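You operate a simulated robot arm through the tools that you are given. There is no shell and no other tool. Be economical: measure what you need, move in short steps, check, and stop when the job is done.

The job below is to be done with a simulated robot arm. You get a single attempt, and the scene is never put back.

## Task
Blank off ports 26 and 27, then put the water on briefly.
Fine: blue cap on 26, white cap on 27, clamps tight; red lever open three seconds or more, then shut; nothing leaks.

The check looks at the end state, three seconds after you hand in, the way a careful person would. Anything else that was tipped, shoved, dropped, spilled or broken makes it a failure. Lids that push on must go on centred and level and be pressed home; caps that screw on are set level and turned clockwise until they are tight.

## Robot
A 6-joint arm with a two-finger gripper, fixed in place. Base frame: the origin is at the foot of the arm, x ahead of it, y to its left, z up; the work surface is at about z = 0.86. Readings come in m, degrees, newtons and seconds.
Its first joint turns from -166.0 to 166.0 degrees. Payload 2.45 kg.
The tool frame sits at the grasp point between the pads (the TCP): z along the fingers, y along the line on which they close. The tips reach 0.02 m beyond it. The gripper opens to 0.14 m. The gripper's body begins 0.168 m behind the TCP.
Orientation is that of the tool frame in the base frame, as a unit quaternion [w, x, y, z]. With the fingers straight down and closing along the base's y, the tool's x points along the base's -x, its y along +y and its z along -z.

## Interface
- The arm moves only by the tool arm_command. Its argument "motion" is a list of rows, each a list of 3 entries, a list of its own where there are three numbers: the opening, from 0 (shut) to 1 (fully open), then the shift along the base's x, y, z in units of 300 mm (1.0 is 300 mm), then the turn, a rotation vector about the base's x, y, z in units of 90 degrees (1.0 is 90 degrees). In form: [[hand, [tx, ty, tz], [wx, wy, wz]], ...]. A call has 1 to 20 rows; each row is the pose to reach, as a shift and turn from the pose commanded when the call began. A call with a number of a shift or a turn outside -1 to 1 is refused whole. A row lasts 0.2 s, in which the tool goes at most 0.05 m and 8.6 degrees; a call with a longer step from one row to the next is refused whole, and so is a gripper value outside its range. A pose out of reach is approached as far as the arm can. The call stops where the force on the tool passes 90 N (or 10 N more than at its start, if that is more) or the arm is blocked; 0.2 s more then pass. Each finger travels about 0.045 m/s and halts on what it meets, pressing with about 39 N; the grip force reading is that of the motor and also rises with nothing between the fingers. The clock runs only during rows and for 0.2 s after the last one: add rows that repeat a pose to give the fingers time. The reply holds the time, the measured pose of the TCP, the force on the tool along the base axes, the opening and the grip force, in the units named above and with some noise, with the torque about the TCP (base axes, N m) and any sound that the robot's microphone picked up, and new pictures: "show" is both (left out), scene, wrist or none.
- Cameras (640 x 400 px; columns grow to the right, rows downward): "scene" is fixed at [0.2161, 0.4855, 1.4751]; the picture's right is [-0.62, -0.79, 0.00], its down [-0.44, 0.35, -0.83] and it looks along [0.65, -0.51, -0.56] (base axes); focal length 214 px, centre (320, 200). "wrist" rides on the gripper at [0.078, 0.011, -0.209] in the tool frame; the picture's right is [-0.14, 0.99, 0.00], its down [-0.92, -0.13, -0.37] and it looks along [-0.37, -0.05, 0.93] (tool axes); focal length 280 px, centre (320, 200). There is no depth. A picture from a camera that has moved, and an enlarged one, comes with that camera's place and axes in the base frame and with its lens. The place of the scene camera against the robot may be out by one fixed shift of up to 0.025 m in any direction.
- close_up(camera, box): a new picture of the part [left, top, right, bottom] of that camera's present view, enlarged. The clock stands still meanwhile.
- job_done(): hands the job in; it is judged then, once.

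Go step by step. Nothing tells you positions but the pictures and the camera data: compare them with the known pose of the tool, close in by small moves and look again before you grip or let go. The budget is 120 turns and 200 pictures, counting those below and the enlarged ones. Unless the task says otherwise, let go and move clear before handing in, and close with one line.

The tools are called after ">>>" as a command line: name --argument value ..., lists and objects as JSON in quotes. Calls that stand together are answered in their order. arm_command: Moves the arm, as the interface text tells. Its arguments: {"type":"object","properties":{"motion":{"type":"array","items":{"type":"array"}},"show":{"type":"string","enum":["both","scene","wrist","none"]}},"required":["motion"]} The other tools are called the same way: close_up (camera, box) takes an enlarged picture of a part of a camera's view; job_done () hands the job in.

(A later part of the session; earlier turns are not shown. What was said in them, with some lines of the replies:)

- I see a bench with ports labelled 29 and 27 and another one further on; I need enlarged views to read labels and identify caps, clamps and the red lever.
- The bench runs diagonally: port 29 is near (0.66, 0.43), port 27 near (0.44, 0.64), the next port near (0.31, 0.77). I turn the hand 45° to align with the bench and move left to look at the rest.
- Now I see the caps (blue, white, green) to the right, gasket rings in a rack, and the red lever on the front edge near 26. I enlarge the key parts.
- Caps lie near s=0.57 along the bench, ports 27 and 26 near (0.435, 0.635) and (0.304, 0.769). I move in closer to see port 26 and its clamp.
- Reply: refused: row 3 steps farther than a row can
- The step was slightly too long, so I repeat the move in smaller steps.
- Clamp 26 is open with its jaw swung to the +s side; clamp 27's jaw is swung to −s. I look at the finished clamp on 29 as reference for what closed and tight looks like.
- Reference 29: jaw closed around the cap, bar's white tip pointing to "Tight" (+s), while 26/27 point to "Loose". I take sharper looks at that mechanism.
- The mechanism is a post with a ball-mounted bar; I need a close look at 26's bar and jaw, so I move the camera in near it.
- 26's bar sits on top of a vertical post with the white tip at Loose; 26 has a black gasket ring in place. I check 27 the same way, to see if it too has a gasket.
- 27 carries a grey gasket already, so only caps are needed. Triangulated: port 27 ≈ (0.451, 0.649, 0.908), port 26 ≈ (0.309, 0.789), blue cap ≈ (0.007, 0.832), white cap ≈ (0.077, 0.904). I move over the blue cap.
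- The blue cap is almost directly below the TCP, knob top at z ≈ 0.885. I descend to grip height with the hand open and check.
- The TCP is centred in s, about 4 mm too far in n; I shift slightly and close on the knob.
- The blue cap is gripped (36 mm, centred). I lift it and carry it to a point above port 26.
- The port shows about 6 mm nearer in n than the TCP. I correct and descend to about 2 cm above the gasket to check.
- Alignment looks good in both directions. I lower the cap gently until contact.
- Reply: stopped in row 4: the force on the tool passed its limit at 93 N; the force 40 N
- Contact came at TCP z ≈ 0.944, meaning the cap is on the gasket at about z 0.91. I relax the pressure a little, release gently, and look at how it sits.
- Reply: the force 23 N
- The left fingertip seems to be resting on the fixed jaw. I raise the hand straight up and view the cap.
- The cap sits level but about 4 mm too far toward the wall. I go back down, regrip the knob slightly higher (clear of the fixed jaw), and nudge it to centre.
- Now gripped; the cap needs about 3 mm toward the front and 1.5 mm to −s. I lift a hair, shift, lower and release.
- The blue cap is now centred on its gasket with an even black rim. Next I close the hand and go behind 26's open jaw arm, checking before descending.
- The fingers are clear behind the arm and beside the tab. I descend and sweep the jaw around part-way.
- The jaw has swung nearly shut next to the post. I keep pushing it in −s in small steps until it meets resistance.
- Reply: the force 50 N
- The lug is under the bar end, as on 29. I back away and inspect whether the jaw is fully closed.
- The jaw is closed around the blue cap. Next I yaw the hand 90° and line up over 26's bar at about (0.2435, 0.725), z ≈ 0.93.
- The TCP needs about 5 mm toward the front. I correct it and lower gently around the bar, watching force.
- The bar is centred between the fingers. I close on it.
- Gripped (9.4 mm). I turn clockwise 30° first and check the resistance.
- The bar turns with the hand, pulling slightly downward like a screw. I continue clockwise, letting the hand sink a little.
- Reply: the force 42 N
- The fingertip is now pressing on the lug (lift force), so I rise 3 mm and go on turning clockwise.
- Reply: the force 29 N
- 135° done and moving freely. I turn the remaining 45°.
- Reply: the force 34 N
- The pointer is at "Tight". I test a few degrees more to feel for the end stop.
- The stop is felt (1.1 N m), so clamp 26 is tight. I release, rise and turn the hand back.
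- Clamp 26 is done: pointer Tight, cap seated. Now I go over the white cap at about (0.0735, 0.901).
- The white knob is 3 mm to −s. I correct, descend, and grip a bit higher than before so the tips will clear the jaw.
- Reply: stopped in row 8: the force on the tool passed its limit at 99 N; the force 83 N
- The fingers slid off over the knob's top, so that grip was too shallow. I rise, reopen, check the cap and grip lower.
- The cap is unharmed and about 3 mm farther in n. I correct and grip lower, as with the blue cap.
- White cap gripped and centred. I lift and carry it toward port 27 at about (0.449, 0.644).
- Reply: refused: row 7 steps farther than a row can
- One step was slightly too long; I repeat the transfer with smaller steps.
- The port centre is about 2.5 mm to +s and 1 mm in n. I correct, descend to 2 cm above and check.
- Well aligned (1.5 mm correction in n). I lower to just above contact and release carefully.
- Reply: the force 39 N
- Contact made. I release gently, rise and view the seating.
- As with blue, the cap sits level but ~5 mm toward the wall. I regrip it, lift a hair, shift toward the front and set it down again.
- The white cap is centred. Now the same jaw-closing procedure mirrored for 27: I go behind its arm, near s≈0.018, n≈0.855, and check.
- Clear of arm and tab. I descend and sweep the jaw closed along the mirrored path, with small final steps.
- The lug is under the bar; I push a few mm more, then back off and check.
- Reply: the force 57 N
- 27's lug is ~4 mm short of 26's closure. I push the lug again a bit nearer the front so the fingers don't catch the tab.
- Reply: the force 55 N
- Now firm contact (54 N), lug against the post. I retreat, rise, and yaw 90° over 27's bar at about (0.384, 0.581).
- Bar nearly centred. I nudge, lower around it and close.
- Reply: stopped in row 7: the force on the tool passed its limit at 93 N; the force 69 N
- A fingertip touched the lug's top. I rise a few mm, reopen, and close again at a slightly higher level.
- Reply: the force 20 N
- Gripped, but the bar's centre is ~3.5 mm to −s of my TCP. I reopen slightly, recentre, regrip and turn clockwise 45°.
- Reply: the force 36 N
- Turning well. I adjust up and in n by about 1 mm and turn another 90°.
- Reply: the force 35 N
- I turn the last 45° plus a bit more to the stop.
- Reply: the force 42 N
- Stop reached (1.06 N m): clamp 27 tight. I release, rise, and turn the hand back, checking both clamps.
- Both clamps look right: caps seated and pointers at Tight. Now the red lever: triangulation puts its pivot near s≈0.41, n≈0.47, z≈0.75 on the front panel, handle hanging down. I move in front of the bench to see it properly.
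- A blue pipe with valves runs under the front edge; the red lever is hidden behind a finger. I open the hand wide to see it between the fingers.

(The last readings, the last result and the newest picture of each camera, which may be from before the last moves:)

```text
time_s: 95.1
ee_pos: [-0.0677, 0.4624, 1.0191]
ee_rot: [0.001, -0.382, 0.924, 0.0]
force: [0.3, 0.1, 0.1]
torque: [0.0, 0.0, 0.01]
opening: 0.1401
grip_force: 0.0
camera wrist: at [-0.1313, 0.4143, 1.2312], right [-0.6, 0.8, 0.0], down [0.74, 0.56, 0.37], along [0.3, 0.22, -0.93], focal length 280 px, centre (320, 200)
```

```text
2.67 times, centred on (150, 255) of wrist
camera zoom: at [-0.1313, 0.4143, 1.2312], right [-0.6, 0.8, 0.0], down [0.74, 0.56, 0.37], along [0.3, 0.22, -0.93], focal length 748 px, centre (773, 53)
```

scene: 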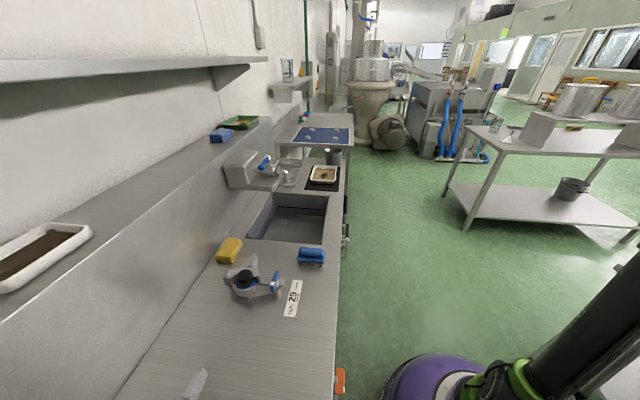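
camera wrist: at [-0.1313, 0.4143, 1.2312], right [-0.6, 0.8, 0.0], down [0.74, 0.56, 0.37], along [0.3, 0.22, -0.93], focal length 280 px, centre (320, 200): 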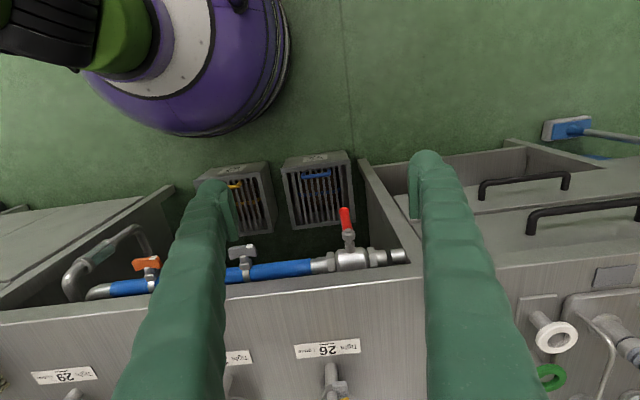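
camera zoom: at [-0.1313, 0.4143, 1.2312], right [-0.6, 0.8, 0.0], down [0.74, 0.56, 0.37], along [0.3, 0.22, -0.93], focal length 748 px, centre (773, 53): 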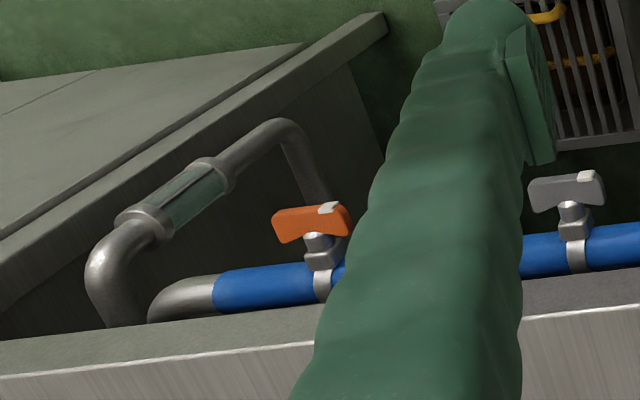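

The red valve sits on the pipe just under the bench edge: stem toward the robot, lever hanging straight down (across the pipe = shut), pivot ≈ (s 0.406, n 0.472, z 0.75). It has to swing toward −s to lie along the pipe. I pitch the hand to point horizontally at the bench.

>>> arm_command --motion '[[0.9, [0.014, 0.026, -0.03], [0.0636, -0.0636, 0]], [0.8, [0.027, 0.052, -0.06], [0.127, -0.127, 0]], [0.7, [0.041, 0.078, -0.1], [0.19, -0.19, 0]], [0.6, [0.055, 0.104, -0.13], [0.254, -0.254, 0]], [0.5, [0.068, 0.13, -0.165], [0.318, -0.318, 0]], [0.4, [0.082, 0.156, -0.2], [0.381, -0.381, 0]], [0.4, [0.096, 0.182, -0.23], [0.445, -0.445, 0]], [0.4, [0.11, 0.208, -0.265], [0.509, -0.509, 0]], [0.4, [0.123, 0.234, -0.3], [0.572, -0.572, 0]], [0.4, [0.137, 0.26, -0.33], [0.636, -0.636, 0]], [0.4, [0.15, 0.286, -0.36], [0.69, -0.69, 0]], [0.4, [0.164, 0.311, -0.397], [0.707, -0.707, 0]], [0.4, [0.164, 0.311, -0.397], [0.707, -0.707, 0]]]' --show "both"

```text
time_s: 96.7
ee_pos: [-0.0464, 0.54, 1.0653]
ee_rot: [0.441, -0.327, 0.817, 0.177]
force: [-0.3, 0.2, -0.1]
torque: [-0.01, -0.02, -0.04]
opening: 0.0558
grip_force: 0.1
stopped in row 8: the arm was blocked; the commanded pose is now the measured one
camera wrist: at [-0.2099, 0.3984, 1.1173], right [-0.63, 0.77, 0.11], down [0.23, 0.05, 0.97], along [0.74, 0.64, -0.21], focal length 280 px, centre (320, 200)
```

scene: 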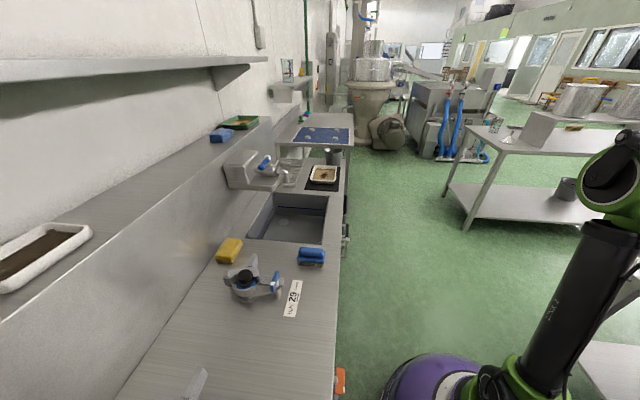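
wrist: 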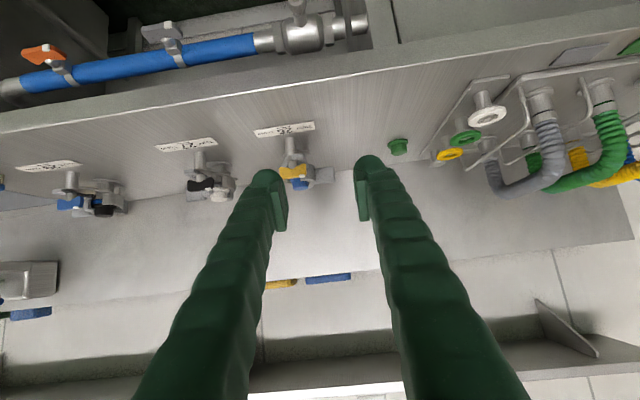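

The wrist was blocked at about 57° of pitch, but ~45° is enough to push the lever from the side with the closed fingertips. I ease back to 45° and lower in front of the bench on the +s side of the lever.

>>> arm_command --motion '[[0.3, [0, 0, -0.05], [-0.05, 0.05, 0]], [0.2, [-0.01, 0.03, -0.17], [-0.094, 0.094, 0]], [0.1, [-0.02, 0.05, -0.3], [-0.094, 0.094, 0]], [0, [-0.026, 0.078, -0.43], [-0.094, 0.094, 0]], [0, [-0.026, 0.078, -0.56], [-0.094, 0.094, 0]], [0, [-0.026, 0.078, -0.7], [-0.094, 0.094, 0]], [0, [-0.026, 0.078, -0.7], [-0.094, 0.094, 0]]]' --show "both"

```text
time_s: 98.3
ee_pos: [-0.0545, 0.5791, 0.8692]
ee_rot: [0.354, -0.338, 0.861, 0.136]
force: [0.5, 0.5, -0.6]
torque: [0.0, 0.01, 0.02]
opening: 0.0
grip_force: 29.5
camera wrist: at [-0.21, 0.4501, 0.9652], right [-0.6, 0.79, 0.09], down [0.38, 0.18, 0.91], along [0.71, 0.58, -0.41], focal length 280 px, centre (320, 200)
```

scene: 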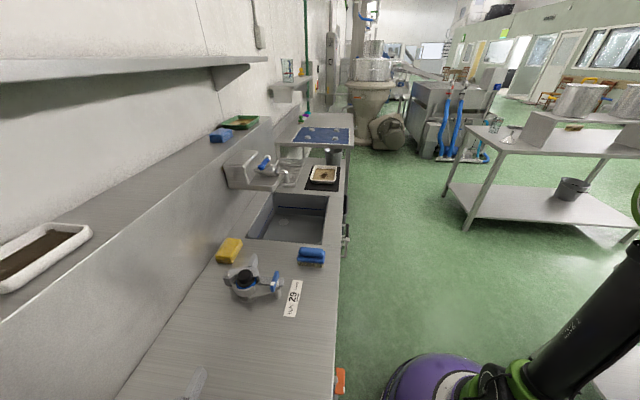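
wrist: 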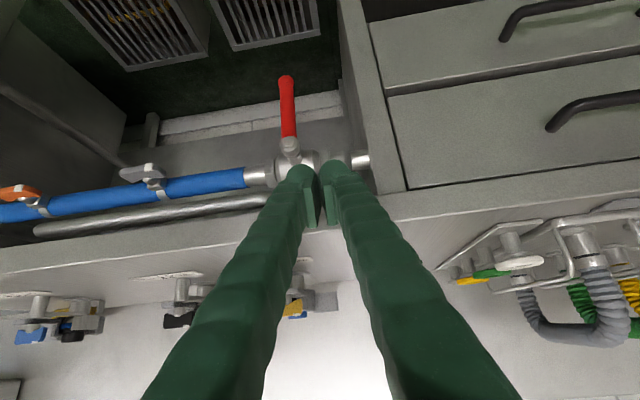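

Now I see the red lever clearly: pivot (s 0.404, z 0.748), tip at z 0.62. I lower the fingertips to z ≈ 0.66 on its +s side, still in front of it.

>>> arm_command --motion '[[0, [0.01, 0.0, -0.14], [0, 0, 0]], [0, [0.018, -0.018, -0.28], [0, 0, 0]], [0, [0.018, -0.018, -0.42], [0, 0, 0]], [0, [0.018, -0.018, -0.56], [0, 0, 0]], [0, [0.018, -0.018, -0.69], [0, 0, 0]], [0, [0.018, -0.018, -0.69], [0, 0, 0]]]' --show "wrist"

```text
time_s: 99.0
ee_pos: [-0.0393, 0.5953, 0.8139]
ee_rot: [0.356, -0.325, 0.866, 0.131]
force: [0.9, -0.2, 0.0]
torque: [-0.01, 0.0, 0.02]
opening: 0.0
grip_force: 29.6
stopped in row 3: the arm was blocked; the commanded pose is now the measured one
camera wrist: at [-0.1997, 0.4709, 0.9098], right [-0.58, 0.81, 0.09], down [0.38, 0.17, 0.91], along [0.72, 0.56, -0.41], focal length 280 px, centre (320, 200)
```

wrist: 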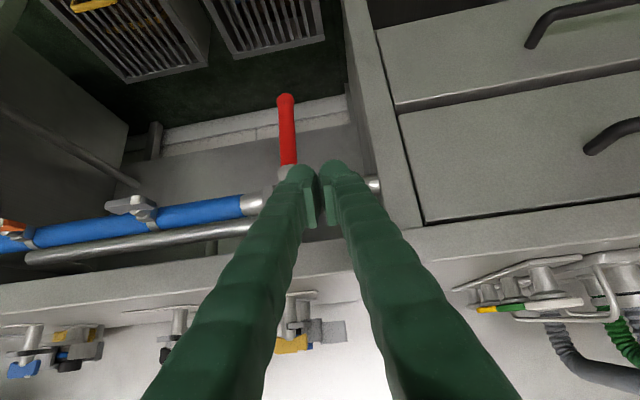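

The arm is blocked again tilting in this plane, which is 40° off its radial direction. I go back to vertical higher up, then tilt radially instead (a pure wrist motion), which works as well for pushing.

>>> arm_command --motion '[[0, [-0.01, -0.01, 0.08], [-0.05, 0.05, 0]], [0, [-0.03, -0.03, 0.18], [-0.11, 0.11, 0]], [0, [-0.06, -0.06, 0.3], [-0.17, 0.17, 0]], [0, [-0.09, -0.09, 0.4], [-0.23, 0.23, 0]], [0, [-0.12, -0.12, 0.5], [-0.29, 0.29, 0]], [0, [-0.14, -0.14, 0.5], [-0.35, 0.35, 0]], [0, [-0.14, -0.14, 0.5], [-0.35, 0.35, 0]]]' --show "none"

>>> arm_command --motion '[[0, [0, 0, -0.05], [0.09, -0.007, 0]], [0, [0, 0, -0.1], [0.18, -0.014, 0]], [0, [0, 0, -0.15], [0.27, -0.021, 0]], [0, [0, 0, -0.2], [0.36, -0.028, 0]], [0, [0, 0, -0.25], [0.45, -0.035, 0]], [0, [0, 0, -0.3], [0.5, -0.039, 0]], [0, [0, 0, -0.3], [0.5, -0.039, 0]]]' --show "wrist"

```text
time_s: 100.6
ee_pos: [-0.0847, 0.55, 0.9625]
ee_rot: [0.009, -0.365, 0.931, -0.022]
force: [1.0, -1.1, -0.4]
torque: [-0.01, -0.01, 0.01]
opening: 0.0
grip_force: 29.7
```

```text
time_s: 102.2
ee_pos: [-0.0868, 0.5472, 0.8728]
ee_rot: [0.175, -0.332, 0.868, 0.326]
force: [0.9, 0.0, 0.1]
torque: [-0.01, 0.0, 0.01]
opening: 0.0001
grip_force: 29.2
camera wrist: at [-0.1675, 0.3745, 0.9898], right [-0.58, 0.62, 0.52], down [0.72, 0.1, 0.69], along [0.38, 0.77, -0.51], focal length 280 px, centre (320, 200)
```

wrist: 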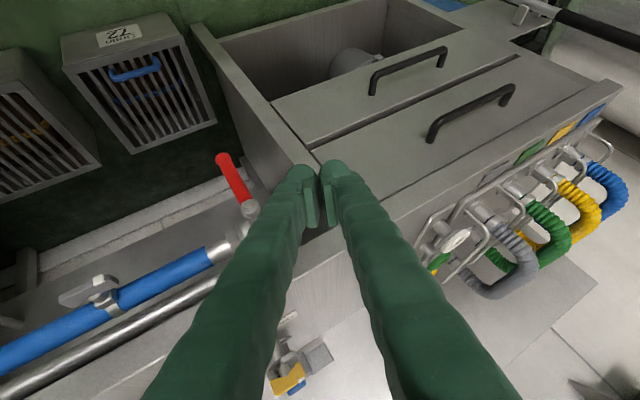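

The radial tilt works (finger direction ≈ s 0.42, n 0.54, z −0.73). I move to a pre-point in front of the lever, from which I can slide in along the finger axis on its +s side.

>>> arm_command --motion '[[0, [0.06, 0.02, -0.1], [0, 0, 0]], [0, [0.12, 0.04, -0.2], [0, 0, 0]], [0, [0.18, 0.06, -0.3], [0, 0, 0]], [0, [0.25, 0.08, -0.39], [0, 0, 0]], [0, [0.31, 0.096, -0.467], [0, 0, 0]], [0, [0.31, 0.096, -0.467], [0, 0, 0]]]' --show "wrist"

```text
time_s: 103.6
ee_pos: [0.0048, 0.5773, 0.731]
ee_rot: [0.176, -0.331, 0.868, 0.326]
force: [-0.1, 0.5, 0.0]
torque: [-0.02, 0.02, -0.03]
opening: 0.0001
grip_force: 29.3
camera wrist: at [-0.076, 0.4058, 0.8482], right [-0.58, 0.63, 0.52], down [0.72, 0.1, 0.69], along [0.38, 0.77, -0.51], focal length 280 px, centre (320, 200)
```

wrist: 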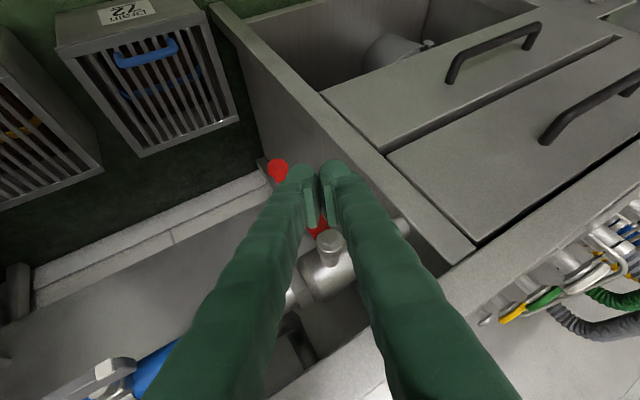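

Projection shows the slide-in path clears the handle by about 7 mm on the +s side. I advance along the finger axis.

>>> arm_command --motion '[[0, [0.0097, 0.076, -0.081], [0, 0, 0]], [0, [0.0193, 0.151, -0.161], [0, 0, 0]], [0, [0.029, 0.227, -0.242], [0, 0, 0]], [0, [0.029, 0.227, -0.242], [0, 0, 0]]]' --show "wrist"

>>> close_up --camera "wrist" --box '[220, 100, 420, 300]'

```text
time_s: 104.6
ee_pos: [0.0137, 0.6443, 0.6582]
ee_rot: [0.176, -0.331, 0.868, 0.326]
force: [-1.6, 0.3, -1.6]
torque: [0.01, -0.01, -0.06]
opening: 0.0001
grip_force: 29.8
camera wrist: at [-0.0672, 0.4722, 0.7767], right [-0.58, 0.63, 0.52], down [0.72, 0.1, 0.69], along [0.38, 0.77, -0.51], focal length 280 px, centre (320, 200)
```

wrist: 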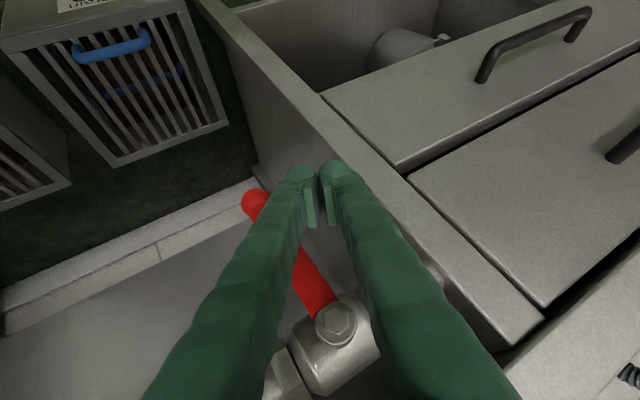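

```text
2.00 times, centred on (320, 200) of wrist
camera zoom: at [-0.0672, 0.4722, 0.7767], right [-0.58, 0.63, 0.52], down [0.72, 0.1, 0.69], along [0.38, 0.77, -0.51], focal length 561 px, centre (320, 200)
```

zoom: 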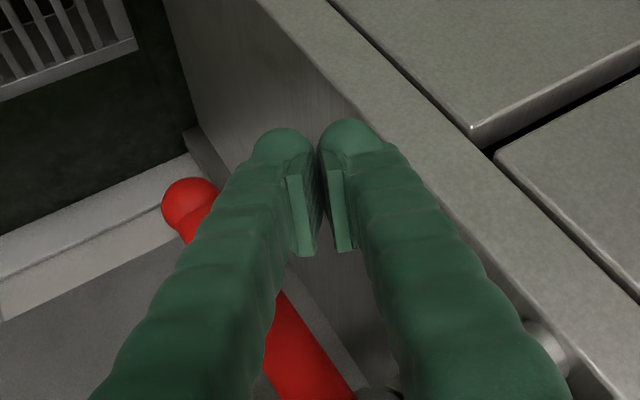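

The fingertips are beside the handle. I push it around its arc toward −s until it lies along the pipe (open).

>>> arm_command --motion '[[0, [0.045, -0.045, 0], [0, 0, 0]], [0, [0.092, -0.092, -0.01], [0, 0, 0]], [0, [0.141, -0.141, -0.014], [0, 0, 0]], [0, [0.17, -0.17, 0.0], [0, 0, 0]], [0, [0.196, -0.196, 0.015], [0, 0, 0]], [0, [0.22, -0.22, 0.03], [0, 0, 0]], [0, [0.24, -0.24, 0.048], [0, 0, 0]], [0, [0.26, -0.26, 0.08], [0, 0, 0]], [0, [0.28, -0.28, 0.115], [0, 0, 0]], [0, [0.295, -0.295, 0.155], [0, 0, 0]], [0, [0.311, -0.311, 0.193], [0, 0, 0]], [0, [0.311, -0.311, 0.21], [0, 0, 0]]]' --show "wrist"

>>> close_up --camera "wrist" --box '[180, 100, 480, 340]'

```text
time_s: 107.1
ee_pos: [0.1064, 0.5468, 0.7131]
ee_rot: [0.171, -0.334, 0.869, 0.323]
force: [-28.7, -12.0, -10.9]
torque: [0.12, -0.84, 0.57]
opening: 0.0
grip_force: 29.7
stopped in row 12: the force on the tool passed its limit at 105 N (the readings are from after the stop); the commanded pose is now the measured one
camera wrist: at [0.026, 0.3766, 0.8324], right [-0.59, 0.63, 0.51], down [0.72, 0.11, 0.69], along [0.37, 0.77, -0.52], focal length 280 px, centre (320, 200)
```

wrist: 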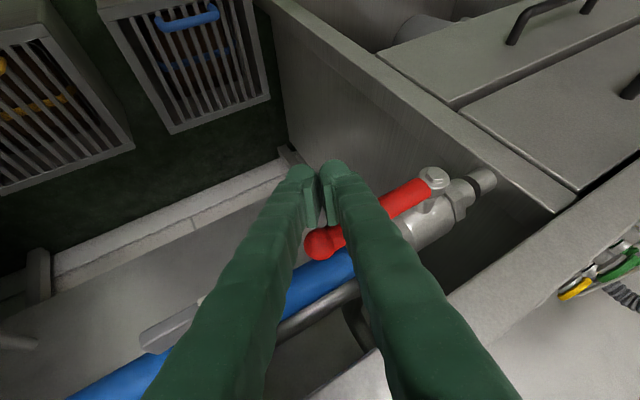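

```text
1.67 times, centred on (330, 220) of wrist
camera zoom: at [0.026, 0.3766, 0.8324], right [-0.59, 0.63, 0.51], down [0.72, 0.11, 0.69], along [0.37, 0.77, -0.52], focal length 467 px, centre (303, 167)
```

zoom: 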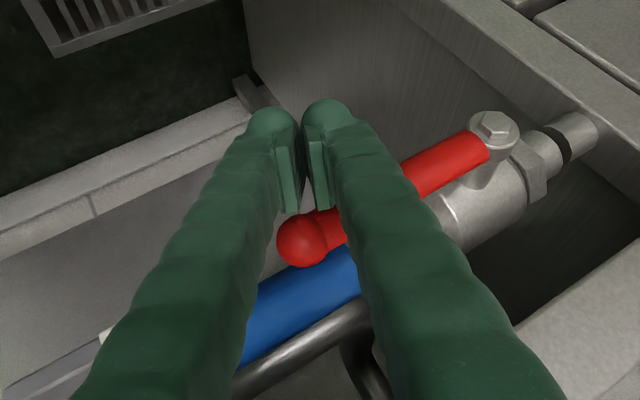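

The red lever is now along the pipe, at its stop (open since t≈107 s). I retreat, go above the handle and wait while the water runs.

>>> arm_command --motion '[[0, [0, 0, -0.033], [0, 0, 0]], [0, [-0.009, -0.07, 0.04], [0, 0, 0]], [0, [-0.017, -0.136, 0.112], [0, 0, 0]], [0, [-0.021, -0.13, 0.22], [0, 0, 0]], [0, [-0.025, -0.123, 0.33], [0, 0, 0]], [0, [-0.029, -0.116, 0.436], [0, 0, 0]], [0, [-0.029, -0.116, 0.436], [0, 0, 0]], [0, [-0.029, -0.116, 0.436], [0, 0, 0]], [0, [-0.029, -0.116, 0.436], [0, 0, 0]], [0, [-0.029, -0.116, 0.436], [0, 0, 0]], [0, [-0.029, -0.116, 0.436], [0, 0, 0]]]' --show "wrist"

>>> close_up --camera "wrist" --box '[200, 120, 460, 360]'

```text
time_s: 109.5
ee_pos: [0.102, 0.5151, 0.8444]
ee_rot: [0.172, -0.332, 0.869, 0.322]
force: [0.4, 0.4, -0.8]
torque: [-0.02, -0.04, 0.0]
opening: 0.0001
grip_force: 29.6
camera wrist: at [0.0219, 0.3441, 0.9642], right [-0.59, 0.63, 0.51], down [0.72, 0.11, 0.69], along [0.38, 0.77, -0.51], focal length 280 px, centre (320, 200)
```

wrist: 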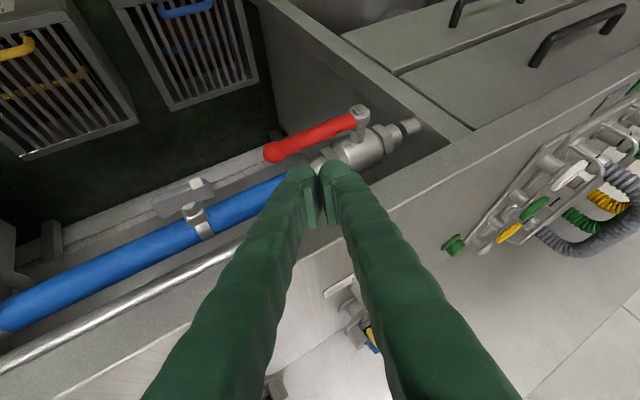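

```text
1.67 times, centred on (330, 240) of wrist
camera zoom: at [0.0219, 0.3441, 0.9642], right [-0.59, 0.63, 0.51], down [0.72, 0.11, 0.69], along [0.38, 0.77, -0.51], focal length 467 px, centre (303, 133)
```

zoom: 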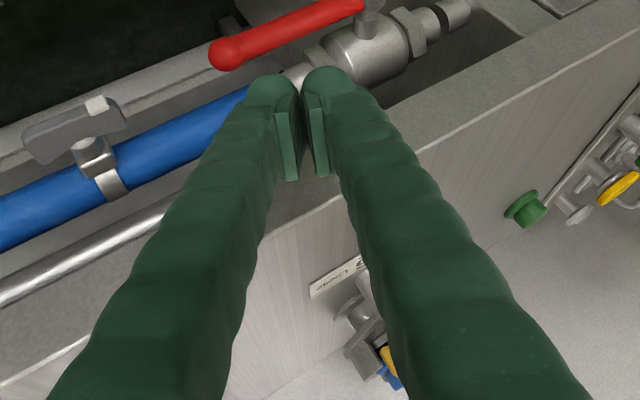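

No leaks or sounds; the handle lies horizontal. I come in above it, wait a bit longer, then push it back down to shut.

>>> arm_command --motion '[[0, [0.005, 0.06, -0.074], [0, 0, 0]], [0, [0.009, 0.121, -0.148], [0, 0, 0]], [0, [0.009, 0.121, -0.148], [0, 0, 0]], [0, [0.009, 0.121, -0.148], [0, 0, 0]], [0, [0.009, 0.121, -0.148], [0, 0, 0]], [0, [0.009, 0.121, -0.148], [0, 0, 0]], [0, [0.009, 0.121, -0.148], [0, 0, 0]], [0, [0.009, 0.121, -0.148], [0, 0, 0]], [0, [0.009, 0.121, -0.198], [0, 0, 0]], [0, [0.018, 0.112, -0.24], [0, 0, 0]], [0, [0.0255, 0.1045, -0.281], [0, 0, 0]], [0, [0.028, 0.102, -0.325], [0, 0, 0]], [0, [0.028, 0.102, -0.368], [0, 0, 0]], [0, [0.016, 0.114, -0.41], [0, 0, 0]], [0, [0.004, 0.126, -0.451], [0, 0, 0]], [0, [-0.029, 0.159, -0.528], [0, 0, 0]], [0, [-0.081, 0.211, -0.588], [0, 0, 0]], [0, [-0.142, 0.272, -0.621], [0, 0, 0]], [0, [-0.161, 0.291, -0.621], [0, 0, 0]]]' --show "wrist"

>>> close_up --camera "wrist" --box '[180, 100, 480, 340]'

```text
time_s: 113.4
ee_pos: [0.0644, 0.5877, 0.6586]
ee_rot: [0.176, -0.331, 0.871, 0.319]
force: [41.9, -39.9, 14.0]
torque: [0.73, 0.47, -0.79]
opening: 0.0003
grip_force: 29.6
stopped in row 19: the force on the tool passed its limit at 124 N (the readings are from after the stop); the commanded pose is now the measured one
camera wrist: at [-0.0194, 0.4176, 0.7763], right [-0.58, 0.64, 0.51], down [0.71, 0.1, 0.69], along [0.39, 0.77, -0.51], focal length 280 px, centre (320, 200)
```

wrist: 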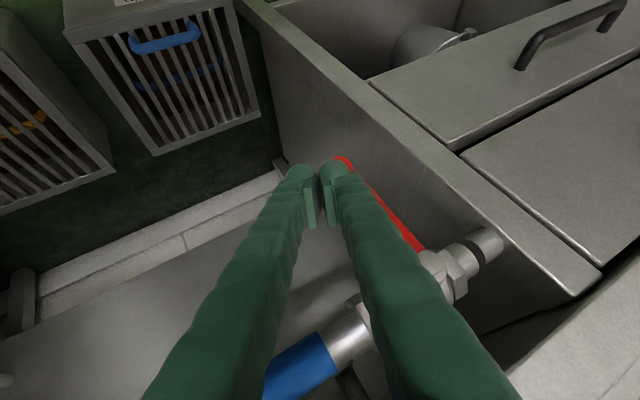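

```text
1.67 times, centred on (330, 220) of wrist
camera zoom: at [-0.0194, 0.4176, 0.7763], right [-0.58, 0.64, 0.51], down [0.71, 0.1, 0.69], along [0.39, 0.77, -0.51], focal length 467 px, centre (303, 167)
```

zoom: 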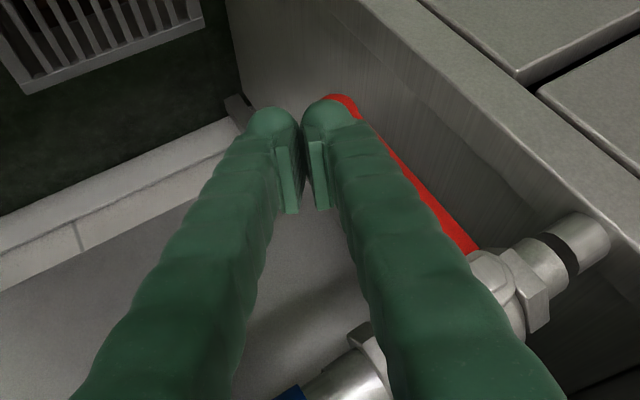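

The lever is pushed back to its stop (down). I retreat along the finger axis and check it and the ports.

>>> arm_command --motion '[[0, [0.04, -0.04, 0], [0, 0, 0]], [0, [0.031, -0.12, 0.08], [0, 0, 0]], [0, [0.021, -0.2, 0.16], [0, 0, 0]], [0, [0, -0.26, 0.3], [0, 0, 0]], [0, [-0.05, -0.26, 0.44], [0, 0, 0]], [0, [-0.1, -0.26, 0.58], [0, 0, 0]], [0, [-0.15, -0.26, 0.7], [0, 0, 0]], [0, [-0.15, -0.26, 0.8], [0, 0, 0]]]' --show "wrist"

>>> close_up --camera "wrist" --box '[160, 100, 420, 300]'

```text
time_s: 115.2
ee_pos: [0.0142, 0.5121, 0.8972]
ee_rot: [0.176, -0.332, 0.87, 0.321]
force: [-0.2, -1.1, 0.3]
torque: [0.03, 0.02, -0.04]
opening: 0.0001
grip_force: 29.7
camera wrist: at [-0.0668, 0.3417, 1.0165], right [-0.58, 0.63, 0.51], down [0.72, 0.11, 0.69], along [0.38, 0.77, -0.51], focal length 280 px, centre (320, 200)
```

wrist: 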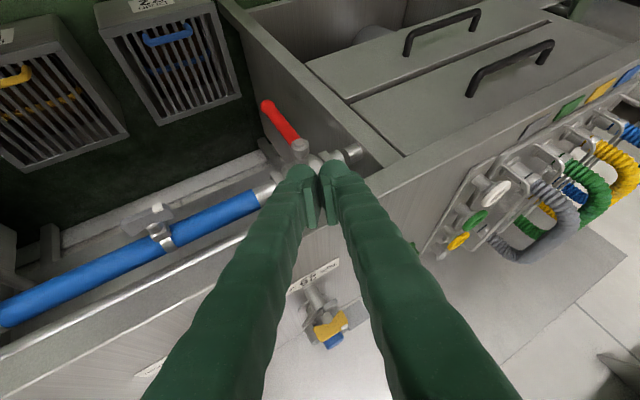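

```text
2.00 times, centred on (290, 200) of wrist
camera zoom: at [-0.0668, 0.3417, 1.0165], right [-0.58, 0.63, 0.51], down [0.72, 0.11, 0.69], along [0.38, 0.77, -0.51], focal length 561 px, centre (380, 200)
```

zoom: 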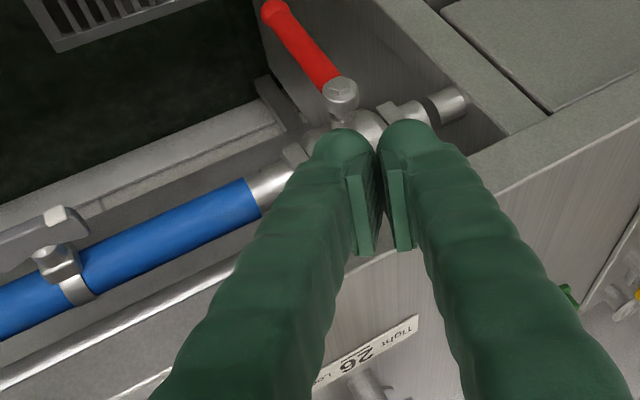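

The lever is back exactly at its original shut position. I return the hand to vertical and inspect the ports for leaks.

>>> arm_command --motion '[[0, [0, -0.03, 0.1], [-0.09, 0.007, 0]], [0, [0, -0.05, 0.2], [-0.18, 0.014, 0]], [0.1, [0.02, -0.05, 0.3], [-0.27, 0.021, 0]], [0.2, [0.06, -0.05, 0.4], [-0.36, 0.028, 0]], [0.3, [0.12, -0.02, 0.5], [-0.45, 0.035, 0]], [0.4, [0.18, 0.02, 0.56], [-0.5, 0.039, 0]], [0.5, [0.28, 0.08, 0.56], [-0.5, 0.039, 0]], [0.6, [0.38, 0.14, 0.56], [-0.5, 0.039, 0]], [0.7, [0.48, 0.2, 0.56], [-0.5, 0.039, 0]], [0.8, [0.56, 0.24, 0.56], [-0.5, 0.039, 0]], [0.9, [0.56, 0.24, 0.56], [-0.5, 0.039, 0]], [1, [0.56, 0.24, 0.56], [-0.5, 0.039, 0]]]' --show "both"

>>> close_up --camera "wrist" --box '[220, 150, 480, 380]'

```text
time_s: 117.8
ee_pos: [0.183, 0.5848, 1.0647]
ee_rot: [0.008, -0.364, 0.931, -0.027]
force: [0.5, -0.2, 0.3]
torque: [0.0, -0.01, 0.03]
opening: 0.14
grip_force: 0.1
camera wrist: at [0.1116, 0.5489, 1.2747], right [-0.57, 0.82, -0.06], down [0.75, 0.55, 0.37], along [0.34, 0.17, -0.93], focal length 280 px, centre (320, 200)
```

scene: 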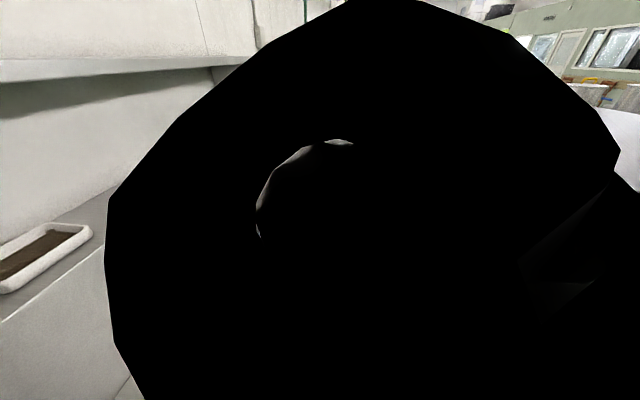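
wrist: 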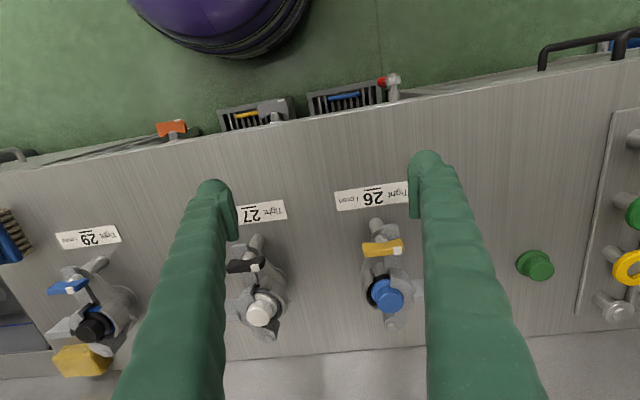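

```text
1.74 times, centred on (350, 265) of wrist
camera zoom: at [0.1116, 0.5489, 1.2747], right [-0.57, 0.82, -0.06], down [0.75, 0.55, 0.37], along [0.34, 0.17, -0.93], focal length 488 px, centre (268, 87)
```

zoom: 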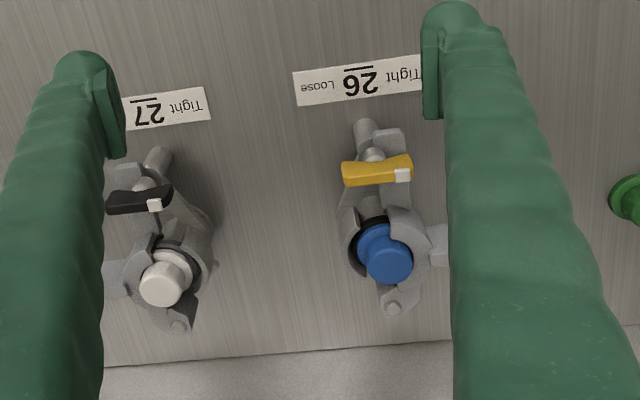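

Both ports are capped with the clamps at Tight, the bench is dry, the red lever hangs shut, and the hand is clear. I hand in.

>>> job_done

```text
The job is handed in.
```

The blue cap is clamped tight on port 26 and the white cap on port 27. The red lever was open for about 5 seconds and is now shut, and I saw no leak in the pictures.
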